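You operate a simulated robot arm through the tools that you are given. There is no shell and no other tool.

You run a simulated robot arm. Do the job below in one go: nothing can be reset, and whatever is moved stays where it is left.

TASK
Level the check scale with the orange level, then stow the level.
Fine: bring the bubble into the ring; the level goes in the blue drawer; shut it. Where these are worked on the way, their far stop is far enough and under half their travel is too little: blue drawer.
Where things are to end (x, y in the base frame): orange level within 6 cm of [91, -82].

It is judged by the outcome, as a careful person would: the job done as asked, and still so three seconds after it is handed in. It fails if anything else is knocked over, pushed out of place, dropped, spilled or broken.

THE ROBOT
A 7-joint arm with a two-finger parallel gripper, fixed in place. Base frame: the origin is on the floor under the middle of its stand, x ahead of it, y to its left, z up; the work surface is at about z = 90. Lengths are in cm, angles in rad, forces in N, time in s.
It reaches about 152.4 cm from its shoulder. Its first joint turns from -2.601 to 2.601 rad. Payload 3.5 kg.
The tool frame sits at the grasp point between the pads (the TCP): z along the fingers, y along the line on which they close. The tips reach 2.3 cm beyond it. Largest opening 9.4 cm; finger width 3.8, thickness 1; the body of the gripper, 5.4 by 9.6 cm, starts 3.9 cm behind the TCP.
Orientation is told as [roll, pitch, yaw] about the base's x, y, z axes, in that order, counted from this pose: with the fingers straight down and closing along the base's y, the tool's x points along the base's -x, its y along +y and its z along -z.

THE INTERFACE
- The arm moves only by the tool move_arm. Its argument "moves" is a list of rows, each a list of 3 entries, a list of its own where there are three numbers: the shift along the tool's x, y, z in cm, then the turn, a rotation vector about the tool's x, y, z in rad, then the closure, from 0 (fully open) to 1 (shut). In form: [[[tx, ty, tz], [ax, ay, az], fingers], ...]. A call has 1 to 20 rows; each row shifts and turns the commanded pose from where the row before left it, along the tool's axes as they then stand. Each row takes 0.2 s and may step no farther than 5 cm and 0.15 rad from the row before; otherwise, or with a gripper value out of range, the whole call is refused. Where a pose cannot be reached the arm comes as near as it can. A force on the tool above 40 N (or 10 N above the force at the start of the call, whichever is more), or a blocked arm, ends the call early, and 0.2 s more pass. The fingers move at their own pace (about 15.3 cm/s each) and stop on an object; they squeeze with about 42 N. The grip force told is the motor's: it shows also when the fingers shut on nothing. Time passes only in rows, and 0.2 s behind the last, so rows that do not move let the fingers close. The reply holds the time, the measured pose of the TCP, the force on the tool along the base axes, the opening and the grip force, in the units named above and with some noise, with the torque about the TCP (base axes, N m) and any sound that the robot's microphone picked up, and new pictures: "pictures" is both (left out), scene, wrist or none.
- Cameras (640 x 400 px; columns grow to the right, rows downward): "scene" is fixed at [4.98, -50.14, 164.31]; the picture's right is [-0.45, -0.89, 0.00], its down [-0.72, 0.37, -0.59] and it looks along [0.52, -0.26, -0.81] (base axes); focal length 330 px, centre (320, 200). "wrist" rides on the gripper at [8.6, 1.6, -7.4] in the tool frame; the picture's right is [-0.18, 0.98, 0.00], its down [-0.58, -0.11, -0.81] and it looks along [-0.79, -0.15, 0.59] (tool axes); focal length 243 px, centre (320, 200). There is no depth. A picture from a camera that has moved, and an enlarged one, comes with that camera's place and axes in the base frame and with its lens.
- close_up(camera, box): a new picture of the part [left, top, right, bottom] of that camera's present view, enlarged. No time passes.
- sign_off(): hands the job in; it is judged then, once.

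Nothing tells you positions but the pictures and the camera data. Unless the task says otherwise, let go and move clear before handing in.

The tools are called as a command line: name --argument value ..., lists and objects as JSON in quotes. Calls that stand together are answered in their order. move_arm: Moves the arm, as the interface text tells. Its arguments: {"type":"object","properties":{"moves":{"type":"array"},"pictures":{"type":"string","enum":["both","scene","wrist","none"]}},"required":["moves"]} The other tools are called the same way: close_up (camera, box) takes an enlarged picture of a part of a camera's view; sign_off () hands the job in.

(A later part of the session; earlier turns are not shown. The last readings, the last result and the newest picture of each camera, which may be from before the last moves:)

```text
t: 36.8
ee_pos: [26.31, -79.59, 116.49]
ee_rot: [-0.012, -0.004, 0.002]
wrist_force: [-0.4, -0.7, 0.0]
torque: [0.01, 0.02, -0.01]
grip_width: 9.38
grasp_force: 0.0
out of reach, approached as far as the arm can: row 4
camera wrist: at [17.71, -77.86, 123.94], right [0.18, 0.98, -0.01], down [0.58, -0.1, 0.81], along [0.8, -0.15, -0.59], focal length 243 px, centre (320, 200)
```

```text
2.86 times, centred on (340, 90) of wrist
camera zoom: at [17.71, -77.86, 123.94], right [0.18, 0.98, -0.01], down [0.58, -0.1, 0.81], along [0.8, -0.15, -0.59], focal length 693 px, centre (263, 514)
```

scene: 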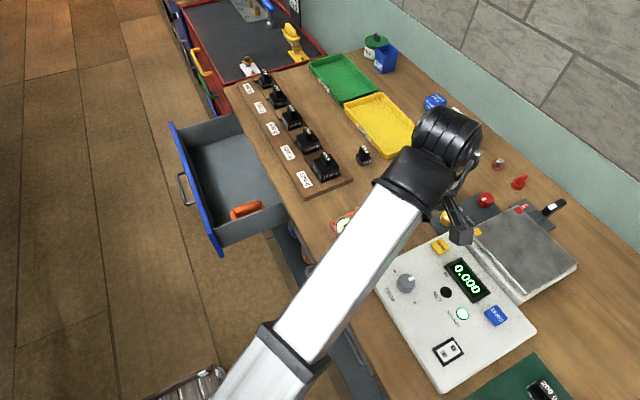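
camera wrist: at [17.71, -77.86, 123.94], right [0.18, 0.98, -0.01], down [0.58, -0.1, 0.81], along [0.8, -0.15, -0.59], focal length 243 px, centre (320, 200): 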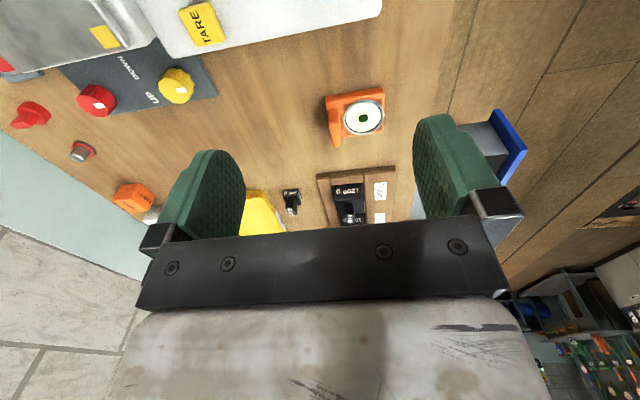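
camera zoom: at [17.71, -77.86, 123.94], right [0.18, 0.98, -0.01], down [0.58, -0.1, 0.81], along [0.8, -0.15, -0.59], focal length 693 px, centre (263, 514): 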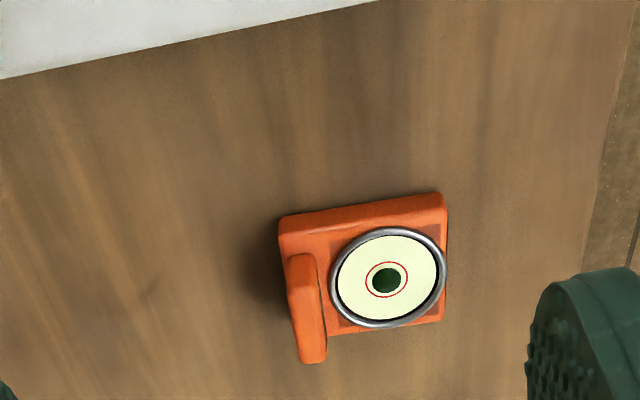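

The level's fin runs along x, centred at about (41, -79.9) with its top near z 95. I'll move above it with the fingers partly closed.

move_arm --moves '[[[-3.675, 0, 1.5], [0, 0, 0], 0.45], [[-3.675, -0.1, 2.5], [0, 0, 0], 0.45], [[-3.675, -0.1, 2.5], [0, 0, 0], 0.45], [[-3.675, -0.1, 2.5], [0, 0, 0], 0.45], [[0, 0, 3], [0, 0, 0], 0.45], [[0, 0, 0], [0, 0, 0], 0.45]]' --pictures "both"

close_up --camera "wrist" --box '[200, 80, 460, 240]'

```text
t: 38.1
ee_pos: [41.16, -79.84, 104.26]
ee_rot: [-0.003, 0.0, 0.002]
wrist_force: [-0.2, -0.2, 1.0]
torque: [0.0, -0.01, 0.0]
grip_width: 5.15
grasp_force: 0.1
camera wrist: at [32.59, -78.18, 111.81], right [0.18, 0.98, 0.0], down [0.58, -0.11, 0.81], along [0.79, -0.15, -0.59], focal length 243 px, centre (320, 200)
```

scene: 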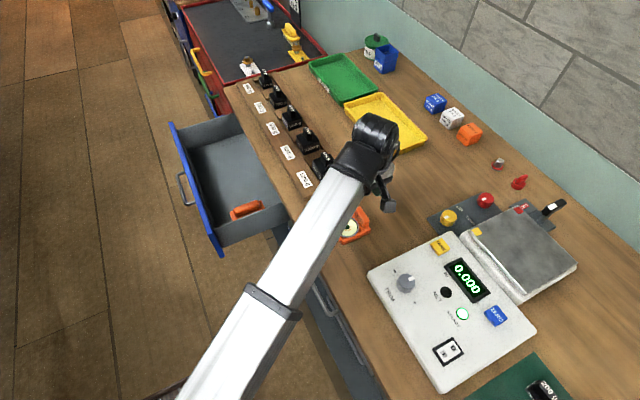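
wrist: 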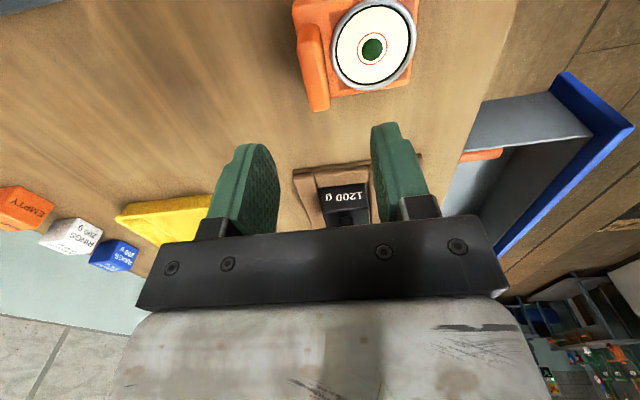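

```text
2.46 times, centred on (330, 160) of wrist
camera zoom: at [32.59, -78.18, 111.81], right [0.18, 0.98, 0.0], down [0.58, -0.11, 0.81], along [0.79, -0.15, -0.59], focal length 597 px, centre (295, 298)
```

zoom: 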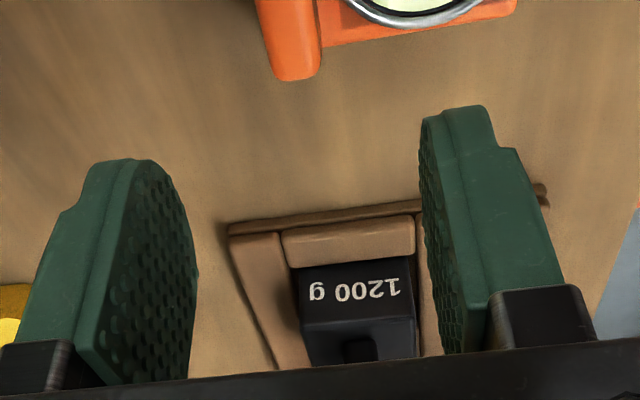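

move_arm --moves '[[[0.2, -0.08, 2.5], [0, 0, 0], 0.5], [[0.2, -0.08, 2.5], [0, 0, 0], 0.5], [[0, 0, 2], [0, 0, 0], 0.5], [[0, 0, 1.2], [0, 0, 0], 0.5], [[0, 0, 0.5], [0, 0, 0], 0.5]]' --pictures "both"

close_up --camera "wrist" --box '[200, 80, 460, 240]'

```text
t: 39.4
ee_pos: [40.64, -80.13, 95.64]
ee_rot: [-0.003, -0.003, 0.001]
wrist_force: [0.1, -0.4, -0.9]
torque: [0.0, 0.01, 0.01]
grip_width: 4.72
grasp_force: 0.1
camera wrist: at [32.08, -78.41, 103.14], right [0.18, 0.98, 0.0], down [0.58, -0.11, 0.81], along [0.79, -0.15, -0.59], focal length 243 px, centre (320, 200)
```

scene: 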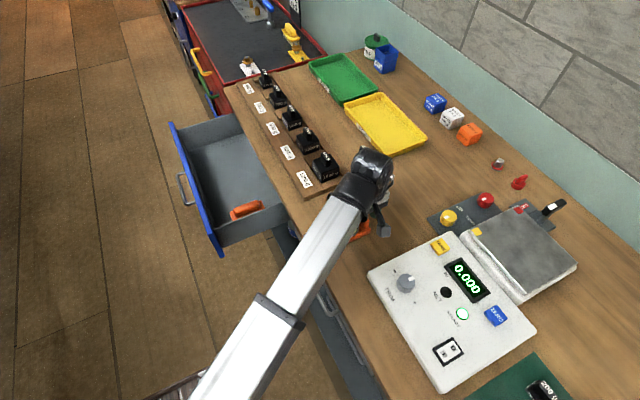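
wrist: 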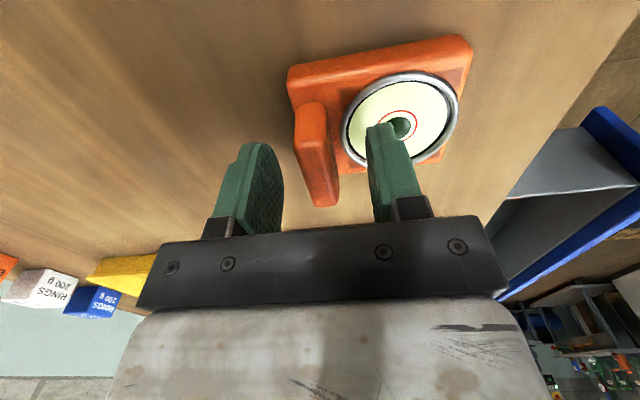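

```text
2.46 times, centred on (330, 160) of wrist
camera zoom: at [32.08, -78.41, 103.14], right [0.18, 0.98, 0.0], down [0.58, -0.11, 0.81], along [0.79, -0.15, -0.59], focal length 597 px, centre (295, 298)
```

zoom: 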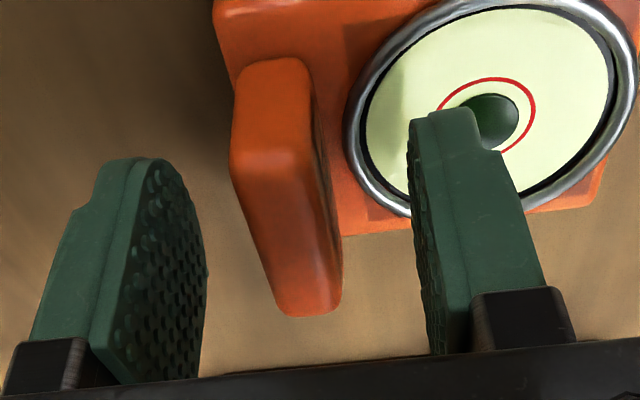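

The fin is centred between the fingers. I'll drop a few millimetres more and close on it.

move_arm --moves '[[[0, 0, 0.4], [0, 0, 0], 0.5], [[0, 0, 0], [0, 0, 0], 0.75], [[0, 0, 0], [0, 0, 0], 1], [[0, 0, 0], [0, 0, 0], 1], [[0, 0, 0], [0, 0, 0], 1]]' --pictures "both"

close_up --camera "wrist" --box '[200, 0, 500, 240]'

```text
t: 40.5
ee_pos: [40.71, -80.07, 95.19]
ee_rot: [-0.002, -0.002, 0.003]
wrist_force: [-0.3, 0.5, 0.0]
torque: [0.04, 0.0, 0.0]
grip_width: 1.52
grasp_force: 42.2
camera wrist: at [32.07, -78.44, 102.77], right [0.18, 0.98, 0.0], down [0.58, -0.11, 0.81], along [0.79, -0.15, -0.59], focal length 243 px, centre (320, 200)
```

scene: 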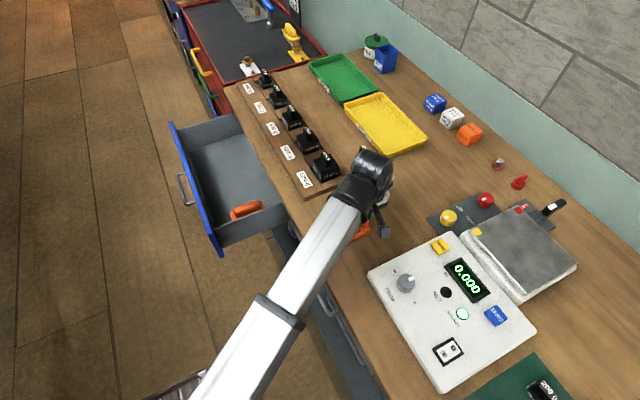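
wrist: 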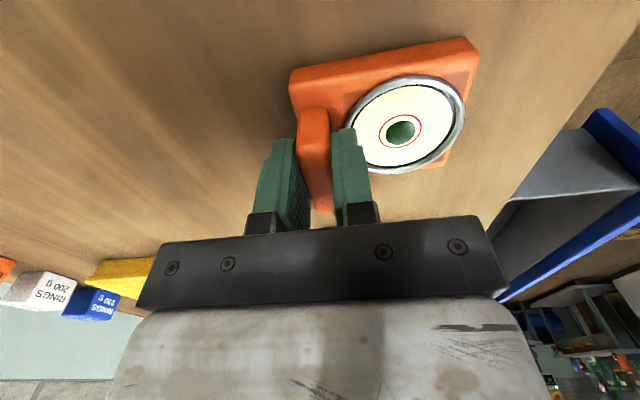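

```text
1.67 times, centred on (350, 120) of wrist
camera zoom: at [32.07, -78.44, 102.77], right [0.18, 0.98, 0.0], down [0.58, -0.11, 0.81], along [0.79, -0.15, -0.59], focal length 404 px, centre (270, 333)
```

zoom: 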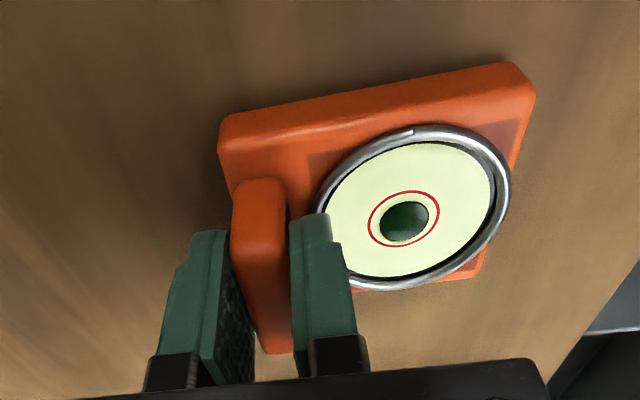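

The fin is gripped at 1.52 cm. I'll lift the level and carry it over to the scale pan, centred near (16, -107).

move_arm --moves '[[[0, 0, -2], [0, 0, 0], 1], [[0, 0, -4], [0, 0, 0], 1], [[0, 0, -4], [0, 0, 0], 1], [[0, 0, -4], [0, 0, 0], 1], [[0, 0, -3], [0, 0, 0], 1], [[1.4, -3.4, 0], [0, 0, 0], 1], [[2.8, -3.4, 0], [0, 0, 0], 1], [[2.9, -3.4, 0], [0, 0, 0], 1], [[3, -3.4, 0], [0, 0, 0], 1], [[3, -3.4, 0], [0, 0, 0], 1], [[3, -3.4, 0], [0, 0, 0], 1], [[3, -3.4, 0], [0, 0, 0], 1], [[3, -3.2, 0], [0, 0, 0], 1], [[3, -3.2, 0], [0, 0, 0], 1]]' --pictures "both"

```text
t: 43.5
ee_pos: [15.82, -110.19, 112.05]
ee_rot: [-0.002, -0.003, 0.003]
wrist_force: [-0.1, 1.0, -1.0]
torque: [-0.02, -0.03, -0.01]
grip_width: 1.55
grasp_force: 41.9
camera wrist: at [7.2, -108.52, 119.5], right [0.18, 0.98, 0.0], down [0.58, -0.11, 0.81], along [0.79, -0.15, -0.59], focal length 243 px, centre (320, 200)
```

scene: 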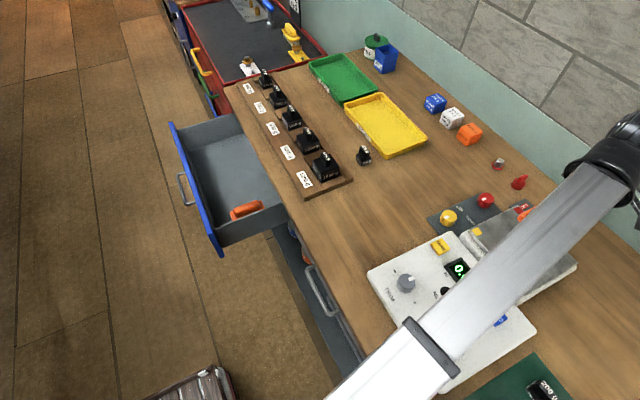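
wrist: 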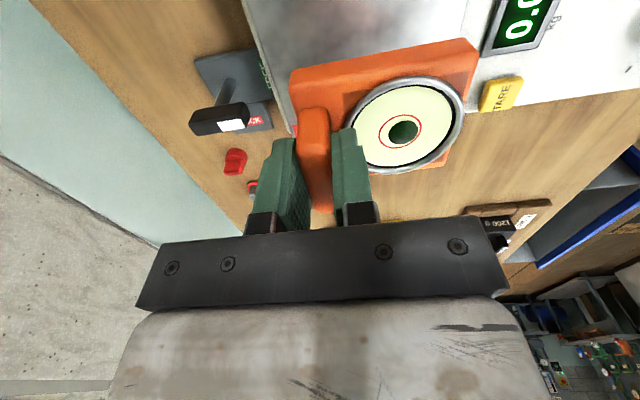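

The level hangs over the pan, and the wrist view shows a lever plate with a red "LOCK" label and a green one. I'll look closer at that.

close_up --camera "wrist" --box '[180, 30, 300, 150]'

close_up --camera "wrist" --box '[280, 30, 500, 200]'

close_up --camera "scene" --box '[420, 180, 560, 280]'

```text
3.33 times, centred on (240, 90) of wrist
camera zoom: at [7.2, -108.52, 119.5], right [0.18, 0.98, 0.0], down [0.58, -0.11, 0.81], along [0.79, -0.15, -0.59], focal length 809 px, centre (587, 567)
```

zoom: 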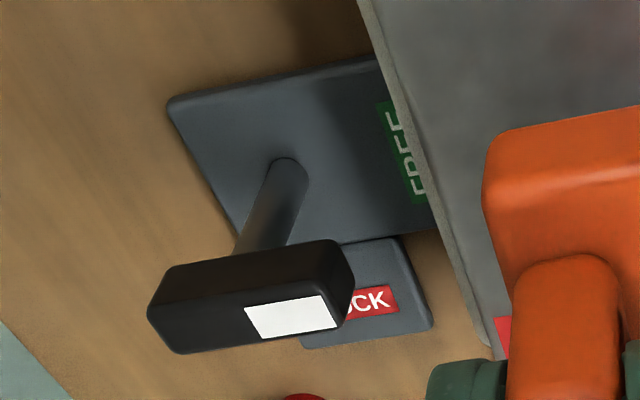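

```text
2.35 times, centred on (390, 115) of wrist
camera zoom: at [7.2, -108.52, 119.5], right [0.18, 0.98, 0.0], down [0.58, -0.11, 0.81], along [0.79, -0.15, -0.59], focal length 571 px, centre (155, 400)
```

zoom: 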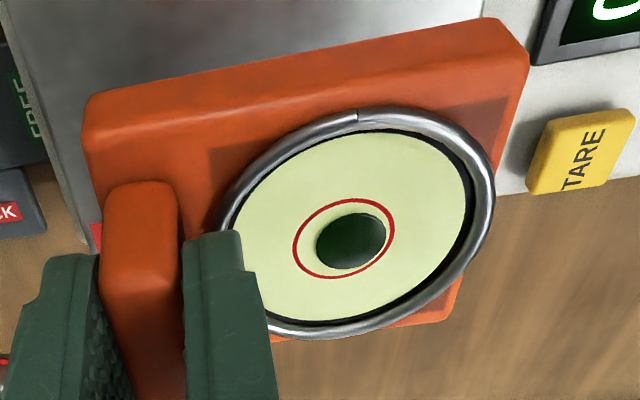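

```text
4.00 times, centred on (490, 230) of scene
camera zoom: at [4.98, -50.14, 164.31], right [-0.45, -0.89, 0.0], down [-0.72, 0.37, -0.59], along [0.52, -0.26, -0.81], focal length 1320 px, centre (-360, 80)
```

zoom: 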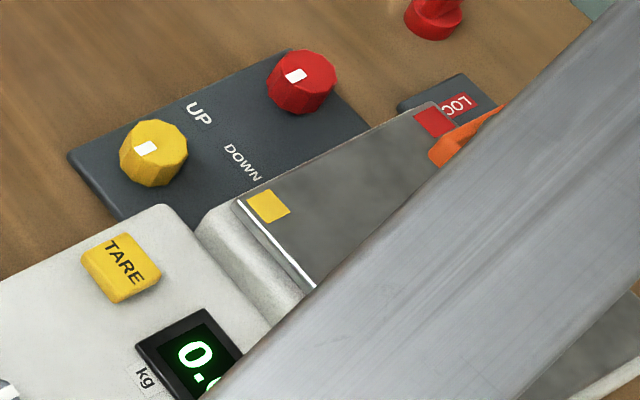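

The lever appears to be a quarter-turn T-handle with its white mark pointing to FREE, so I'll leave it alone. I'll lower the level gently towards the pan.

move_arm --moves '[[[0, 0, 2.5], [0, 0, 0], 1], [[0, 0, 2.5], [0, 0, 0], 1], [[0, 0, 1], [0, 0, 0], 1], [[0, 0, 0.5], [0, 0, 0], 1]]' --pictures "both"

```text
t: 44.5
ee_pos: [15.65, -110.17, 105.73]
ee_rot: [-0.001, -0.002, 0.001]
wrist_force: [0.6, -0.5, -0.8]
torque: [0.0, 0.01, -0.01]
grip_width: 1.53
grasp_force: 41.6
camera wrist: at [7.04, -108.61, 113.2], right [0.18, 0.98, 0.0], down [0.58, -0.11, 0.81], along [0.79, -0.15, -0.59], focal length 243 px, centre (320, 200)
```

scene: 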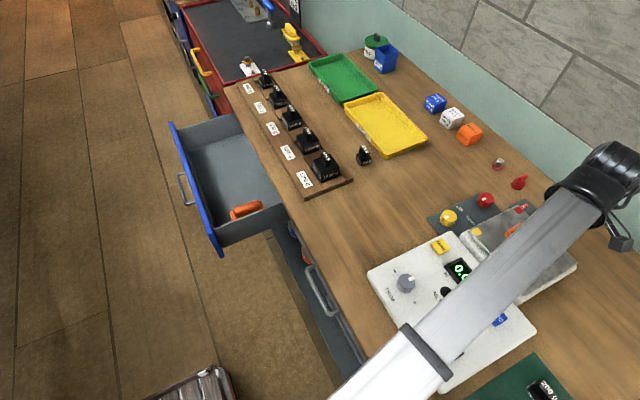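
wrist: 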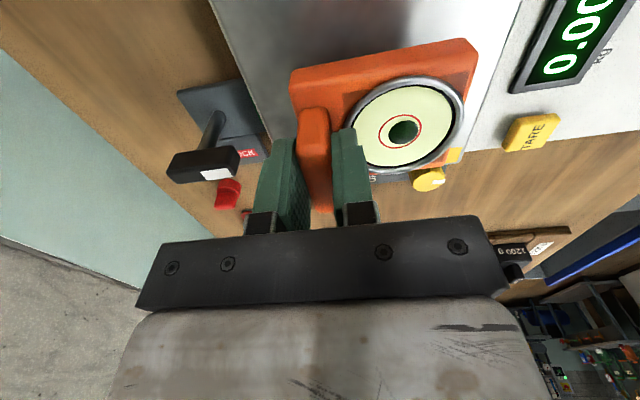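

move_arm --moves '[[[0, 0, 0.8], [0, 0, 0], 1], [[0, 0, 0.5], [0, 0, 0], 1], [[0, 0, 0.3], [0, 0, 0], 1], [[0, 0, 0], [0, 0, 0], 1]]' --pictures "none"

```text
t: 45.5
ee_pos: [15.53, -110.31, 104.18]
ee_rot: [-0.002, -0.003, 0.003]
wrist_force: [1.0, 0.0, -0.7]
torque: [0.0, -0.01, -0.03]
grip_width: 1.58
grasp_force: 42.0
```

move_arm --moves '[[[0, 0, 0.25], [0, 0, 0], 1], [[0, 0, 0.2], [0, 0, 0], 1], [[0, 0, 0], [0, 0, 0], 1]]' --pictures "wrist"

close_up --camera "wrist" --box '[440, 0, 640, 180]'

```text
t: 46.4
ee_pos: [15.55, -110.46, 103.72]
ee_rot: [-0.002, -0.002, 0.002]
wrist_force: [0.4, 0.7, -0.7]
torque: [-0.05, -0.03, 0.02]
grip_width: 1.53
grasp_force: 41.9
camera wrist: at [7.0, -108.67, 111.2], right [0.18, 0.98, 0.0], down [0.58, -0.11, 0.81], along [0.79, -0.15, -0.59], focal length 243 px, centre (320, 200)
```

wrist: 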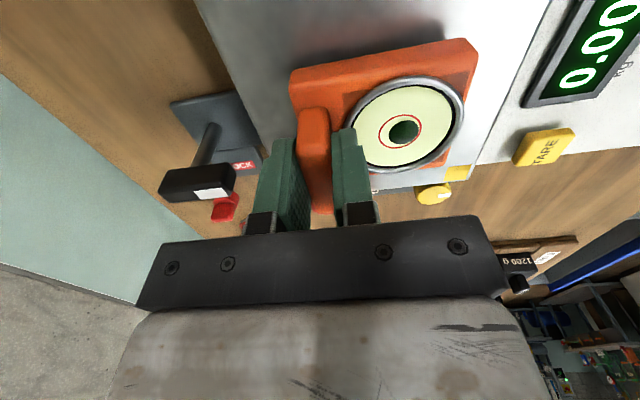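

```text
2.22 times, centred on (540, 90) of wrist
camera zoom: at [7.0, -108.67, 111.2], right [0.18, 0.98, 0.0], down [0.58, -0.11, 0.81], along [0.79, -0.15, -0.59], focal length 539 px, centre (-169, 444)
```

zoom: 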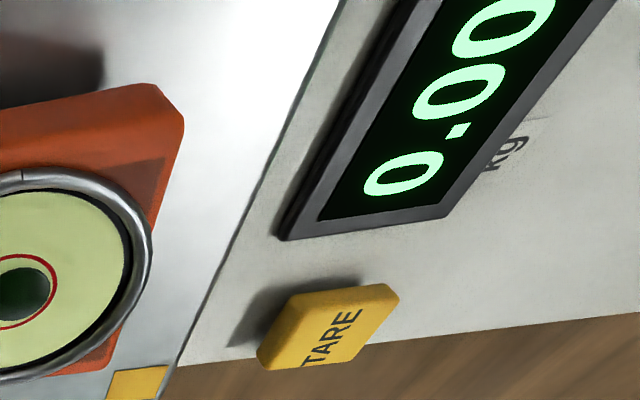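

Still no contact, so I'll keep lowering in small steps.

move_arm --moves '[[[0, 0, 0.25], [0, 0, 0], 1], [[0, 0, 0.25], [0, 0, 0], 1], [[0, 0, 0], [0, 0, 0], 1]]' --pictures "none"

move_arm --moves '[[[0, 0, 0.2], [0, 0, 0], 1], [[0, 0, 0], [0, 0, 0], 1]]' --pictures "none"

```text
t: 47.1
ee_pos: [15.61, -110.32, 103.22]
ee_rot: [-0.001, -0.003, 0.002]
wrist_force: [0.3, 0.9, -1.3]
torque: [-0.01, 0.0, 0.01]
grip_width: 1.54
grasp_force: 42.4
```

```text
t: 47.8
ee_pos: [15.63, -110.26, 103.01]
ee_rot: [0.0, -0.002, 0.002]
wrist_force: [0.3, 0.6, -0.9]
torque: [-0.01, -0.02, 0.05]
grip_width: 1.56
grasp_force: 41.5
```

move_arm --moves '[[[0, 0, 0.25], [0, 0, 0], 1], [[0, 0, 0], [0, 0, 0], 1]]' --pictures "wrist"

close_up --camera "wrist" --box '[270, 20, 490, 200]'

```text
t: 48.4
ee_pos: [15.59, -110.19, 102.84]
ee_rot: [-0.006, -0.001, 0.001]
wrist_force: [1.6, -2.5, 13.2]
torque: [0.1, -0.02, -0.04]
grip_width: 1.53
grasp_force: 42.1
camera wrist: at [6.99, -108.68, 110.35], right [0.18, 0.98, 0.0], down [0.58, -0.11, 0.81], along [0.79, -0.15, -0.59], focal length 243 px, centre (320, 200)
```

wrist: 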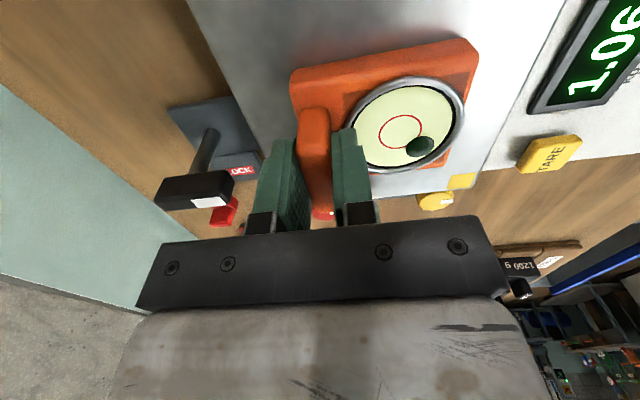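

```text
2.22 times, centred on (380, 110) of wrist
camera zoom: at [6.99, -108.68, 110.35], right [0.18, 0.98, 0.0], down [0.58, -0.11, 0.81], along [0.79, -0.15, -0.59], focal length 539 px, centre (187, 400)
```

zoom: 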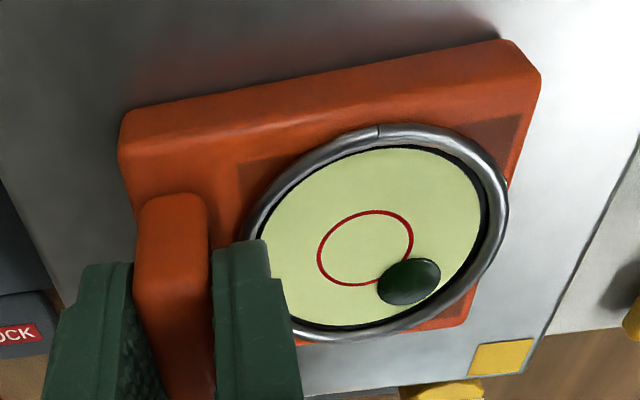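

Contact made: the scale reads about 1 kg of push and the bubble has moved toward the yellow corner. I'll ease the pressure, release the level and lift away.

move_arm --moves '[[[0, 0, -0.15], [0, 0, 0], 1], [[0, 0, 0], [0, 0, 0], 0.7], [[0, 0, 0], [0, 0, 0], 0.6], [[0, 0, 0], [0, 0, 0], 0.6], [[0, 0, -1], [0, 0, 0], 0.6], [[0, 0, -2], [0, 0, 0], 0.6], [[0, 0, -4], [0, 0, 0], 0.6], [[0, 0, -4], [0, 0, 0], 0.5]]' --pictures "both"

close_up --camera "wrist" --box '[240, 0, 500, 180]'

```text
t: 50.1
ee_pos: [15.73, -110.4, 113.88]
ee_rot: [0.0, -0.004, 0.003]
wrist_force: [0.2, -0.8, 0.9]
torque: [0.0, -0.01, -0.02]
grip_width: 4.72
grasp_force: 0.0
camera wrist: at [7.03, -108.68, 121.33], right [0.18, 0.98, 0.0], down [0.58, -0.11, 0.81], along [0.79, -0.15, -0.59], focal length 243 px, centre (320, 200)
```

scene: 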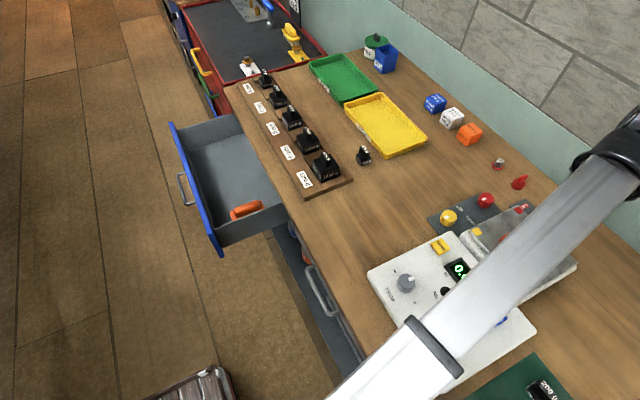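
wrist: 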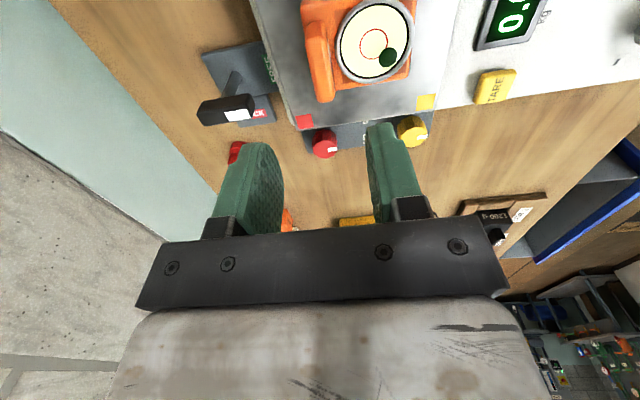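

```text
2.22 times, centred on (370, 90) of wrist
camera zoom: at [7.03, -108.68, 121.33], right [0.18, 0.98, 0.0], down [0.58, -0.11, 0.81], along [0.79, -0.15, -0.59], focal length 539 px, centre (209, 444)
```

zoom: 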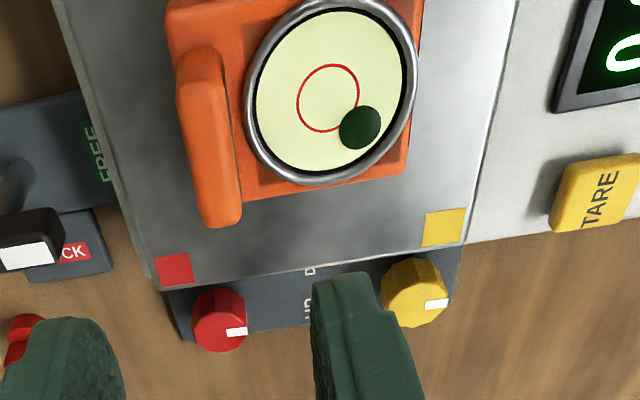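

The level stands on the pan and the bubble is off toward the yellow corner (+x, +y). I'll move over to the yellow knob near (31, -100) to look at it from above.

move_arm --moves '[[[-3.83, 2.6, 0], [0, 0, 0], 0.3], [[-3.83, 2.6, 0], [0, 0, 0], 0.3], [[-3.83, 2.6, 0], [0, 0, 0], 0.3], [[-3.83, 2.6, 0], [0, 0, 0], 0.3], [[0, 0, 0], [0, 0, -0.145], 0.3], [[0, 0, 0], [0, 0, -0.145], 0.3], [[0, 0, 0], [0, 0, -0.145], 0.3], [[0, 0, 0], [0, 0, -0.145], 0.3], [[0, 0, 0], [0, 0, -0.145], 0.3], [[0, 0, 0], [0, 0, -0.145], 0.3]]' --pictures "both"

close_up --camera "scene" --box '[400, 180, 580, 300]'

close_up --camera "wrist" --box '[180, 0, 460, 200]'

```text
t: 52.4
ee_pos: [30.72, -99.9, 113.96]
ee_rot: [-0.001, 0.003, 0.876]
wrist_force: [0.0, -0.3, -0.4]
torque: [0.01, 0.01, 0.01]
grip_width: 6.57
grasp_force: 0.1
camera wrist: at [24.11, -105.42, 121.42], right [-0.64, 0.77, 0.0], down [0.46, 0.38, 0.81], along [0.62, 0.51, -0.59], focal length 243 px, centre (320, 200)
```

scene: 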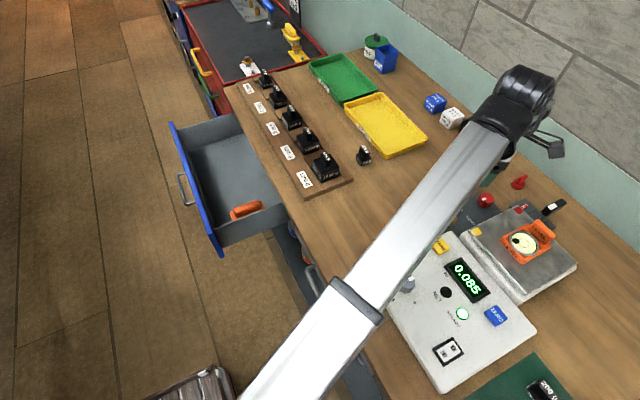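
wrist: 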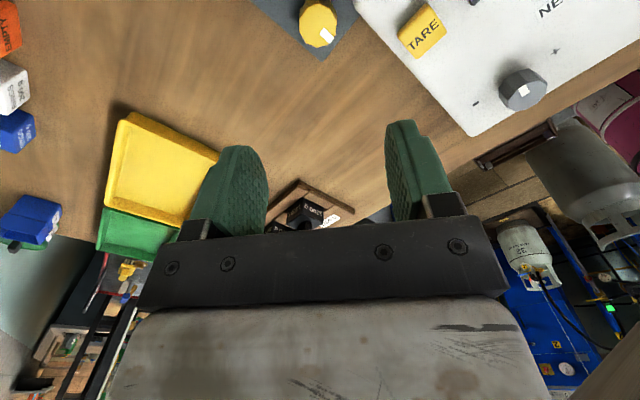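

```text
3.33 times, centred on (490, 240) of scene
camera zoom: at [4.98, -50.14, 164.31], right [-0.45, -0.89, 0.0], down [-0.72, 0.37, -0.59], along [0.52, -0.26, -0.81], focal length 1100 px, centre (-247, 67)
```

zoom: 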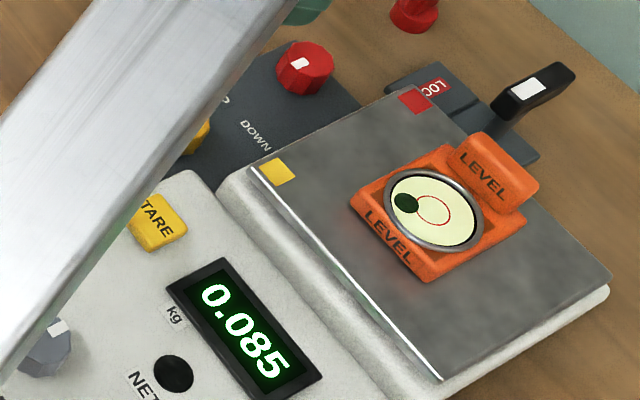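

```text
2.00 times, centred on (320, 100) of wrist
camera zoom: at [24.11, -105.42, 121.42], right [-0.64, 0.77, 0.0], down [0.46, 0.38, 0.81], along [0.62, 0.51, -0.59], focal length 485 px, centre (320, 400)
```

zoom: 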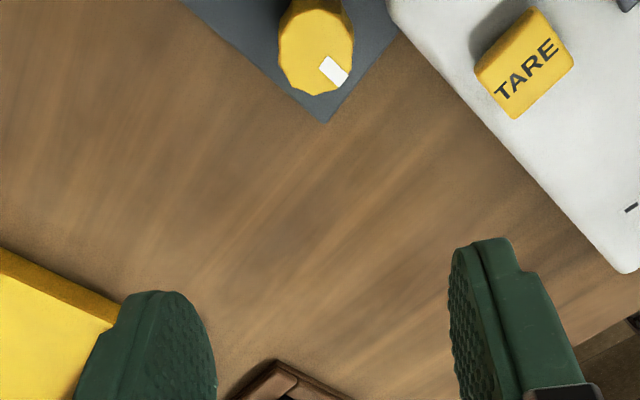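

The scene camera can watch the bubble while I work the knobs, and the yellow knob is centred at about (30.9, -100.1) with its top at z ≈ 95. I'll descend over it with open fingers.

move_arm --moves '[[[0.04, -0.27, 4], [0, 0, 0], 0.35], [[0, 0, 4], [0, 0, 0], 0.35], [[0, 0, 4], [0, 0, 0], 0.35], [[0, 0, 3], [0, 0, 0], 0.35], [[0, 0, 2], [0, 0, 0], 0.35], [[0, 0, 1.5], [0, 0, 0], 0.35], [[0, 0, 0], [0, 0, 0], 0.35]]' --pictures "both"

close_up --camera "wrist" --box '[200, 60, 460, 240]'

```text
t: 54.0
ee_pos: [30.86, -100.22, 95.7]
ee_rot: [-0.003, 0.003, 0.872]
wrist_force: [1.4, 1.9, 11.4]
torque: [0.33, 0.27, -0.08]
grip_width: 6.14
grasp_force: 0.4
stopped in row 7: the force on the tool passed its limit at 42 N (the readings are from after the stop); the commanded pose is now the measured one
camera wrist: at [24.25, -105.77, 103.33], right [-0.63, 0.77, 0.0], down [0.46, 0.38, 0.81], along [0.62, 0.51, -0.59], focal length 243 px, centre (320, 200)
```

scene: 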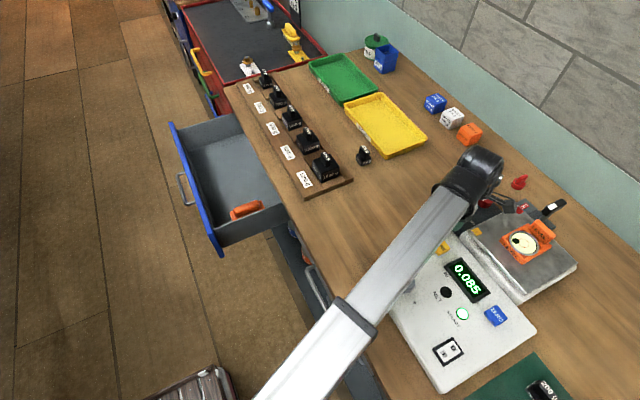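
wrist: 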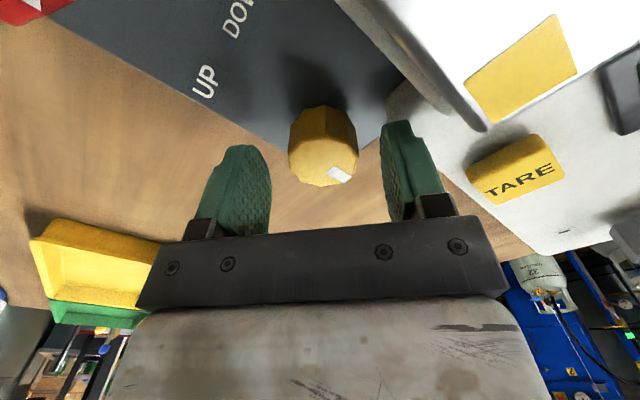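

```text
2.22 times, centred on (330, 150) of wrist
camera zoom: at [24.25, -105.77, 103.33], right [-0.63, 0.77, 0.0], down [0.46, 0.38, 0.81], along [0.62, 0.51, -0.59], focal length 539 px, centre (298, 311)
```

zoom: 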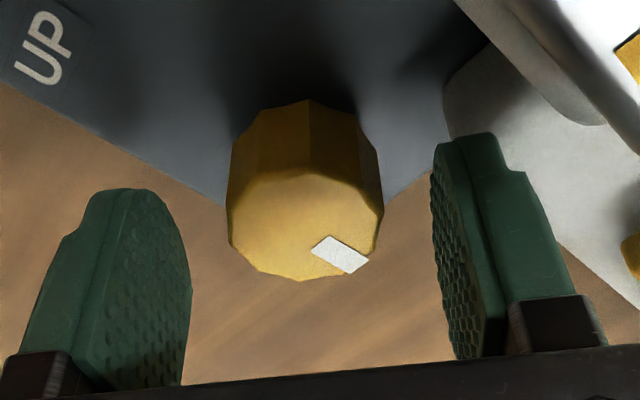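

One finger tip touched the white console corner next to the knob; nothing appears to have moved. I'll rise, turn to yaw 0 where the fingers clear the console, and descend again.

move_arm --moves '[[[0, 0, -2], [0, 0, 0], 0.35], [[0, 0, -3], [0, 0, 0], 0.35], [[0, 0, 0], [0, 0, 0.145], 0.35], [[0, 0, 0], [0, 0, 0.145], 0.35], [[0, 0, 0], [0, 0, 0.145], 0.35], [[0, 0, 0], [0, 0, 0.145], 0.35], [[0, 0, 0], [0, 0, 0.145], 0.35], [[0, 0, 0], [0, 0, 0.147], 0.35]]' --pictures "both"

close_up --camera "scene" --box '[400, 180, 580, 300]'

close_up --camera "wrist" --box '[200, 0, 460, 200]'

```text
t: 55.8
ee_pos: [30.98, -100.26, 100.73]
ee_rot: [-0.002, -0.001, -0.004]
wrist_force: [0.2, -0.7, 0.3]
torque: [0.01, -0.04, 0.0]
grip_width: 6.1
grasp_force: 0.0
camera wrist: at [22.38, -98.62, 108.18], right [0.19, 0.98, 0.0], down [0.58, -0.11, 0.81], along [0.79, -0.15, -0.59], focal length 243 px, centre (320, 200)
```

scene: 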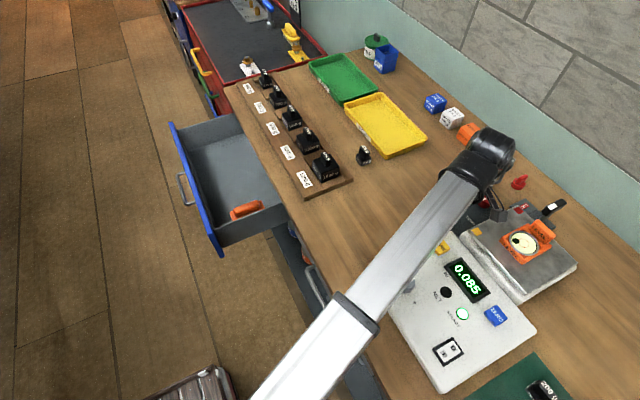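
wrist: 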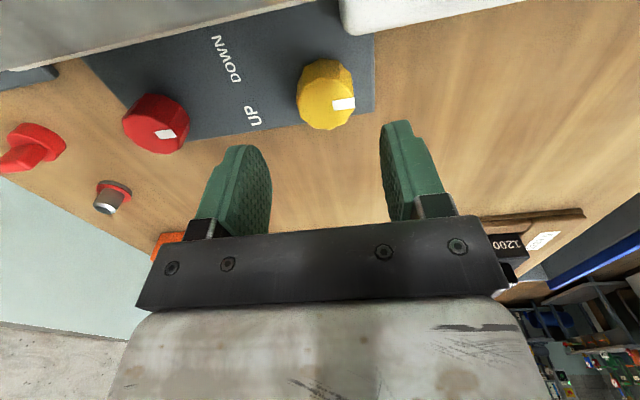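

```text
3.33 times, centred on (490, 240) of scene
camera zoom: at [4.98, -50.14, 164.31], right [-0.45, -0.89, 0.0], down [-0.72, 0.37, -0.59], along [0.52, -0.26, -0.81], focal length 1100 px, centre (-247, 67)
```

zoom: 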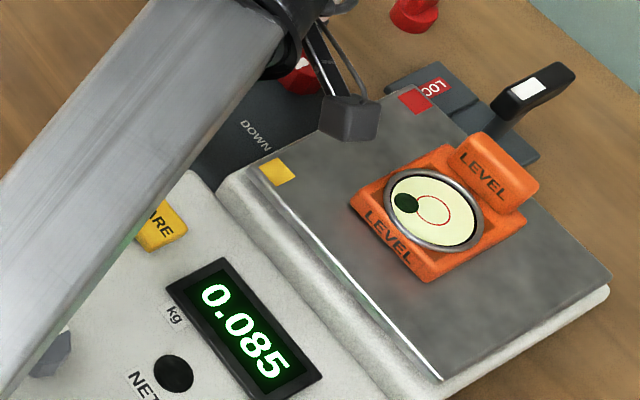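

```text
2.00 times, centred on (330, 100) of wrist
camera zoom: at [22.38, -98.62, 108.18], right [0.19, 0.98, 0.0], down [0.58, -0.11, 0.81], along [0.79, -0.15, -0.59], focal length 485 px, centre (300, 400)
```

zoom: 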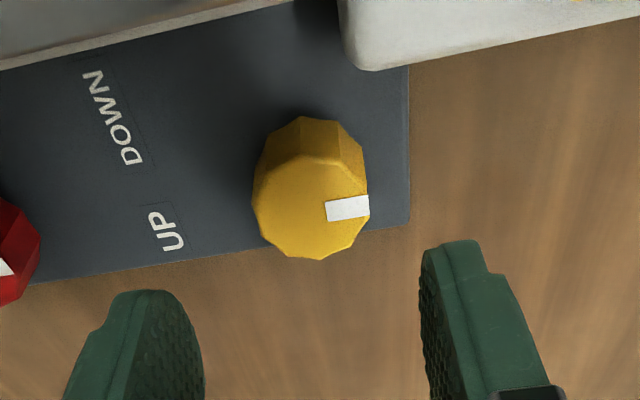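

Now I have a clear view: the knob is centred at about (30.85, -100.0) and at yaw 0 the fingers clear the console corner. I'll descend slowly onto it.

move_arm --moves '[[[0.13, 0.26, 2], [0, 0, 0], 0.4], [[0, 0, 2], [0, 0, 0], 0.4], [[0, 0, 0.8], [0, 0, 0], 0.4], [[0, 0, 0.5], [0, 0, 0], 0.4], [[0, 0, 0], [0, 0, 0], 0.4]]' --pictures "wrist"

close_up --camera "wrist" --box '[200, 60, 460, 240]'

```text
t: 57.0
ee_pos: [30.86, -100.28, 95.44]
ee_rot: [-0.003, 0.001, -0.001]
wrist_force: [-0.7, -0.1, 0.8]
torque: [0.0, 0.01, 0.0]
grip_width: 5.63
grasp_force: 0.1
camera wrist: at [22.29, -98.44, 102.9], right [0.18, 0.98, 0.0], down [0.58, -0.11, 0.81], along [0.79, -0.15, -0.59], focal length 243 px, centre (320, 200)
```

wrist: 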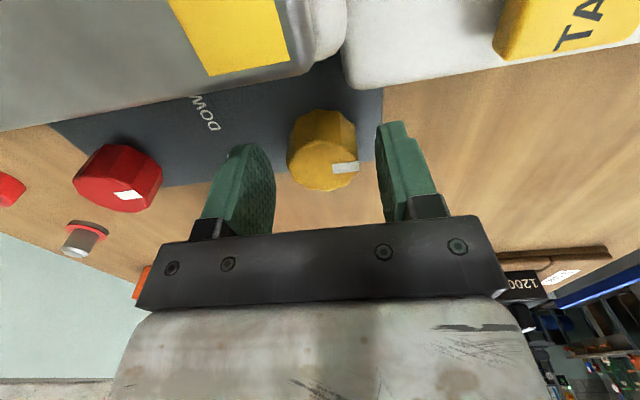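

```text
2.22 times, centred on (330, 150) of wrist
camera zoom: at [22.29, -98.44, 102.9], right [0.18, 0.98, 0.0], down [0.58, -0.11, 0.81], along [0.79, -0.15, -0.59], focal length 539 px, centre (298, 311)
```

zoom: 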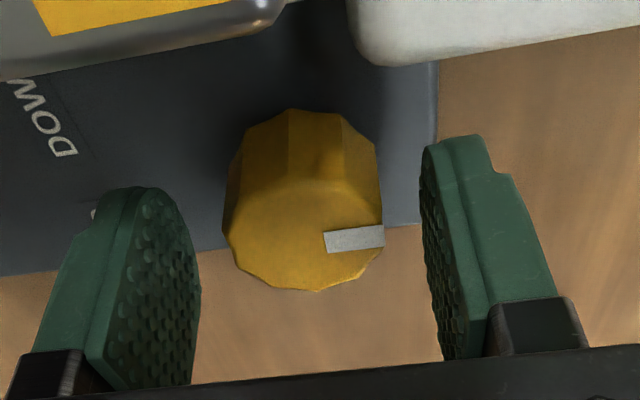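

move_arm --moves '[[[0, 0.2, 0.3], [0, 0, 0], 0.4], [[0, 0, 0.3], [0, 0, 0], 0.4], [[0, 0, 0], [0, 0, 0], 0.4]]' --pictures "none"

```text
t: 57.8
ee_pos: [30.82, -99.86, 94.9]
ee_rot: [-0.001, 0.001, 0.0]
wrist_force: [-0.7, 1.0, -0.3]
torque: [0.01, 0.0, -0.01]
grip_width: 5.67
grasp_force: 0.0
```

move_arm --moves '[[[0, 0, 0.3], [0, 0, 0], 0.4], [[0, 0, 0.3], [0, 0, 0], 0.4], [[0, 0, 0], [0, 0, 0], 0.4]]' --pictures "none"

```text
t: 58.6
ee_pos: [30.71, -99.86, 94.12]
ee_rot: [-0.003, 0.001, -0.001]
wrist_force: [-0.1, -0.5, -0.3]
torque: [0.01, -0.02, 0.01]
grip_width: 5.62
grasp_force: 0.0
```

No contact yet at tip height about 92, which is a good grip depth. I'll close on the yellow knob.

move_arm --moves '[[[0, 0, 0], [0, 0, 0], 0.6], [[0, 0, 0], [0, 0, 0], 0.8], [[0, 0, 0], [0, 0, 0], 1], [[0, 0, 0], [0, 0, 0], 1]]' --pictures "both"

close_up --camera "scene" --box '[480, 200, 580, 280]'

```text
t: 59.6
ee_pos: [30.82, -99.93, 94.17]
ee_rot: [-0.005, 0.001, -0.001]
wrist_force: [1.2, -15.5, 1.8]
torque: [0.41, 0.09, 0.0]
grip_width: 3.78
grasp_force: 45.0
camera wrist: at [22.22, -98.31, 101.71], right [0.19, 0.98, 0.0], down [0.58, -0.11, 0.81], along [0.79, -0.15, -0.59], focal length 243 px, centre (320, 200)
```

scene: 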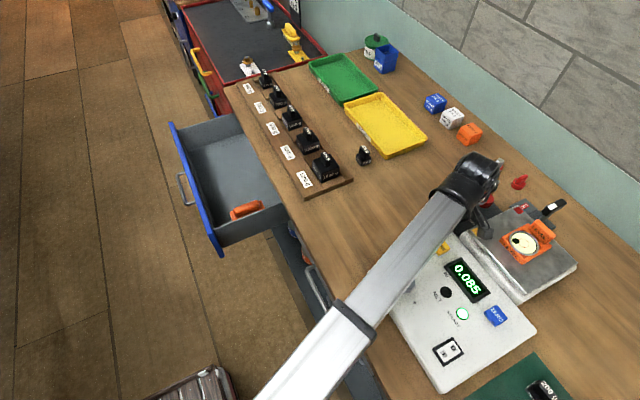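
wrist: 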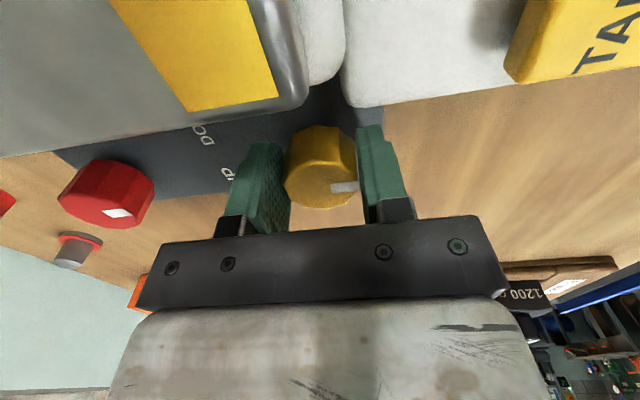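

```text
5.00 times, centred on (530, 240) of scene
camera zoom: at [4.98, -50.14, 164.31], right [-0.45, -0.89, 0.0], down [-0.72, 0.37, -0.59], along [0.52, -0.26, -0.81], focal length 1650 px, centre (-730, 0)
```

zoom: 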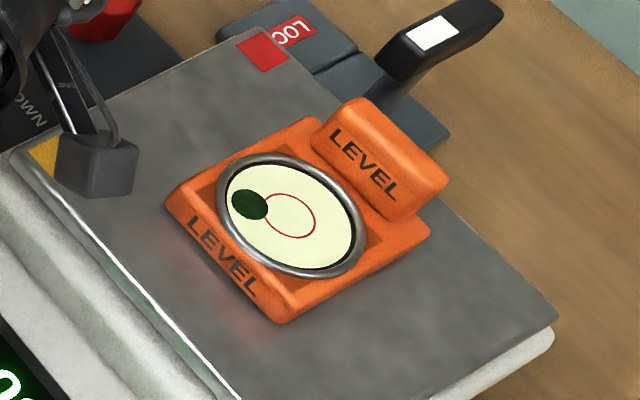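

The knob is held at 3.78 cm. I'll ease the sideways load and make a trial turn of about 0.3 rad counter-clockwise, watching the bubble.

move_arm --moves '[[[0, -0.12, 0], [0, 0, 0], 1], [[0, 0, 0], [0, 0, -0.1], 1], [[0, 0, 0], [0, 0, -0.1], 1], [[0, 0, 0], [0, 0, -0.1], 1], [[0, 0, 0], [0, 0, 0], 1]]' --pictures "wrist"

close_up --camera "scene" --box '[480, 200, 580, 280]'

```text
t: 60.8
ee_pos: [30.75, -100.01, 94.32]
ee_rot: [-0.006, 0.0, 0.299]
wrist_force: [-3.8, -15.8, 8.6]
torque: [0.92, -0.88, 0.0]
grip_width: 3.81
grasp_force: 45.1
camera wrist: at [22.14, -101.03, 101.73], right [-0.12, 0.99, 0.0], down [0.59, 0.07, 0.81], along [0.8, 0.09, -0.59], focal length 243 px, centre (320, 200)
```

wrist: 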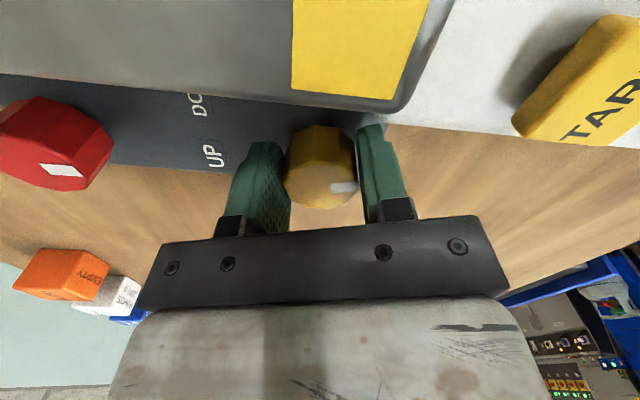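

```text
5.00 times, centred on (530, 240) of scene
camera zoom: at [4.98, -50.14, 164.31], right [-0.45, -0.89, 0.0], down [-0.72, 0.37, -0.59], along [0.52, -0.26, -0.81], focal length 1650 px, centre (-730, 0)
```

zoom: 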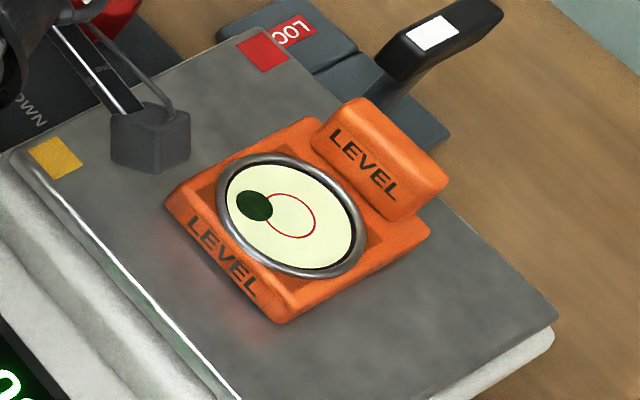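

Counter-clockwise moves the bubble toward the ring, slowly, so the direction is right. I'll continue turning the yellow knob.

move_arm --moves '[[[0.04, -0.12, -0.03], [0, 0, -0.12], 1], [[0, 0, 0], [0, 0, -0.13], 1], [[0, 0, 0], [0, 0, -0.13], 1], [[0, 0, 0], [0, 0, -0.13], 1], [[0, 0, 0], [0, 0, -0.13], 1], [[0, 0, 0], [0, 0, -0.13], 1], [[0, 0, 0], [0, 0, -0.13], 1], [[0, 0, 0], [0, 0, -0.13], 1], [[0, 0, 0], [0, 0, -0.13], 1], [[0, 0, 0], [0, 0, -0.13], 1], [[0, 0, 0], [0, 0, 0], 1]]' --pictures "wrist"

close_up --camera "scene" --box '[480, 200, 580, 280]'

```text
t: 63.2
ee_pos: [30.99, -99.89, 94.25]
ee_rot: [-0.006, 0.001, 1.594]
wrist_force: [34.9, 6.6, 2.7]
torque: [1.15, 0.54, 0.01]
grip_width: 3.67
grasp_force: 44.7
camera wrist: at [29.67, -108.64, 101.72], right [-0.99, 0.16, -0.01], down [0.09, 0.59, 0.81], along [0.13, 0.79, -0.59], focal length 243 px, centre (320, 200)
```

wrist: 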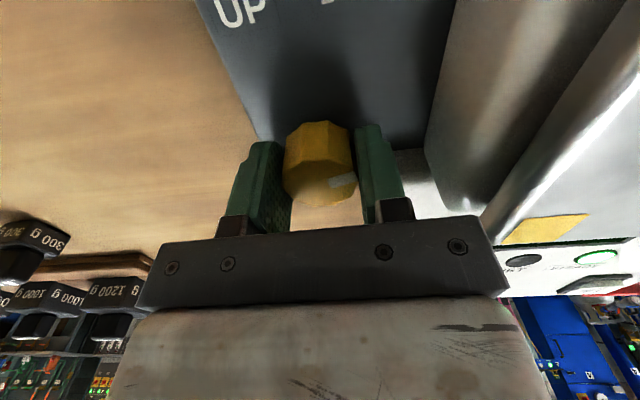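

```text
5.00 times, centred on (530, 240) of scene
camera zoom: at [4.98, -50.14, 164.31], right [-0.45, -0.89, 0.0], down [-0.72, 0.37, -0.59], along [0.52, -0.26, -0.81], focal length 1650 px, centre (-730, 0)
```

zoom: 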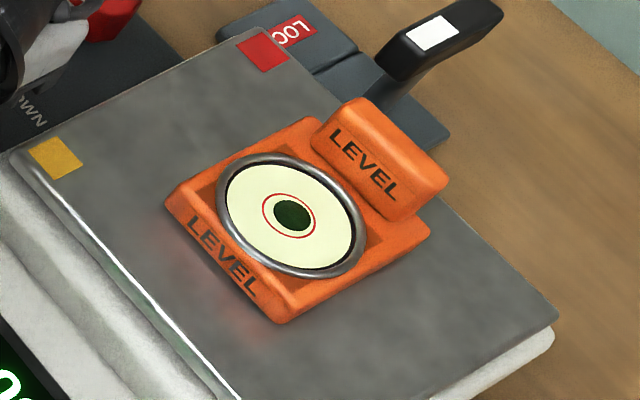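

The bubble is now inside the ring. I'll relieve the side load, release the knob and see whether it stays there.

move_arm --moves '[[[0, -0.2, 0], [0, 0, 0], 1], [[0, 0, 0], [0, 0, 0], 1]]' --pictures "none"

close_up --camera "scene" --box '[500, 220, 550, 260]'

```text
t: 63.8
ee_pos: [31.12, -99.98, 94.25]
ee_rot: [-0.004, 0.002, 1.592]
wrist_force: [23.0, 9.1, 2.9]
torque: [0.59, -0.16, -0.02]
grip_width: 3.66
grasp_force: 45.3
```

```text
10.00 times, centred on (525, 240) of scene
camera zoom: at [4.98, -50.14, 164.31], right [-0.45, -0.89, 0.0], down [-0.72, 0.37, -0.59], along [0.52, -0.26, -0.81], focal length 3300 px, centre (-1730, -200)
```

zoom: 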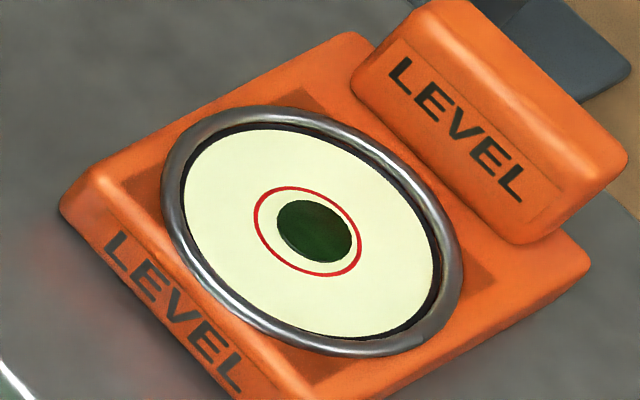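

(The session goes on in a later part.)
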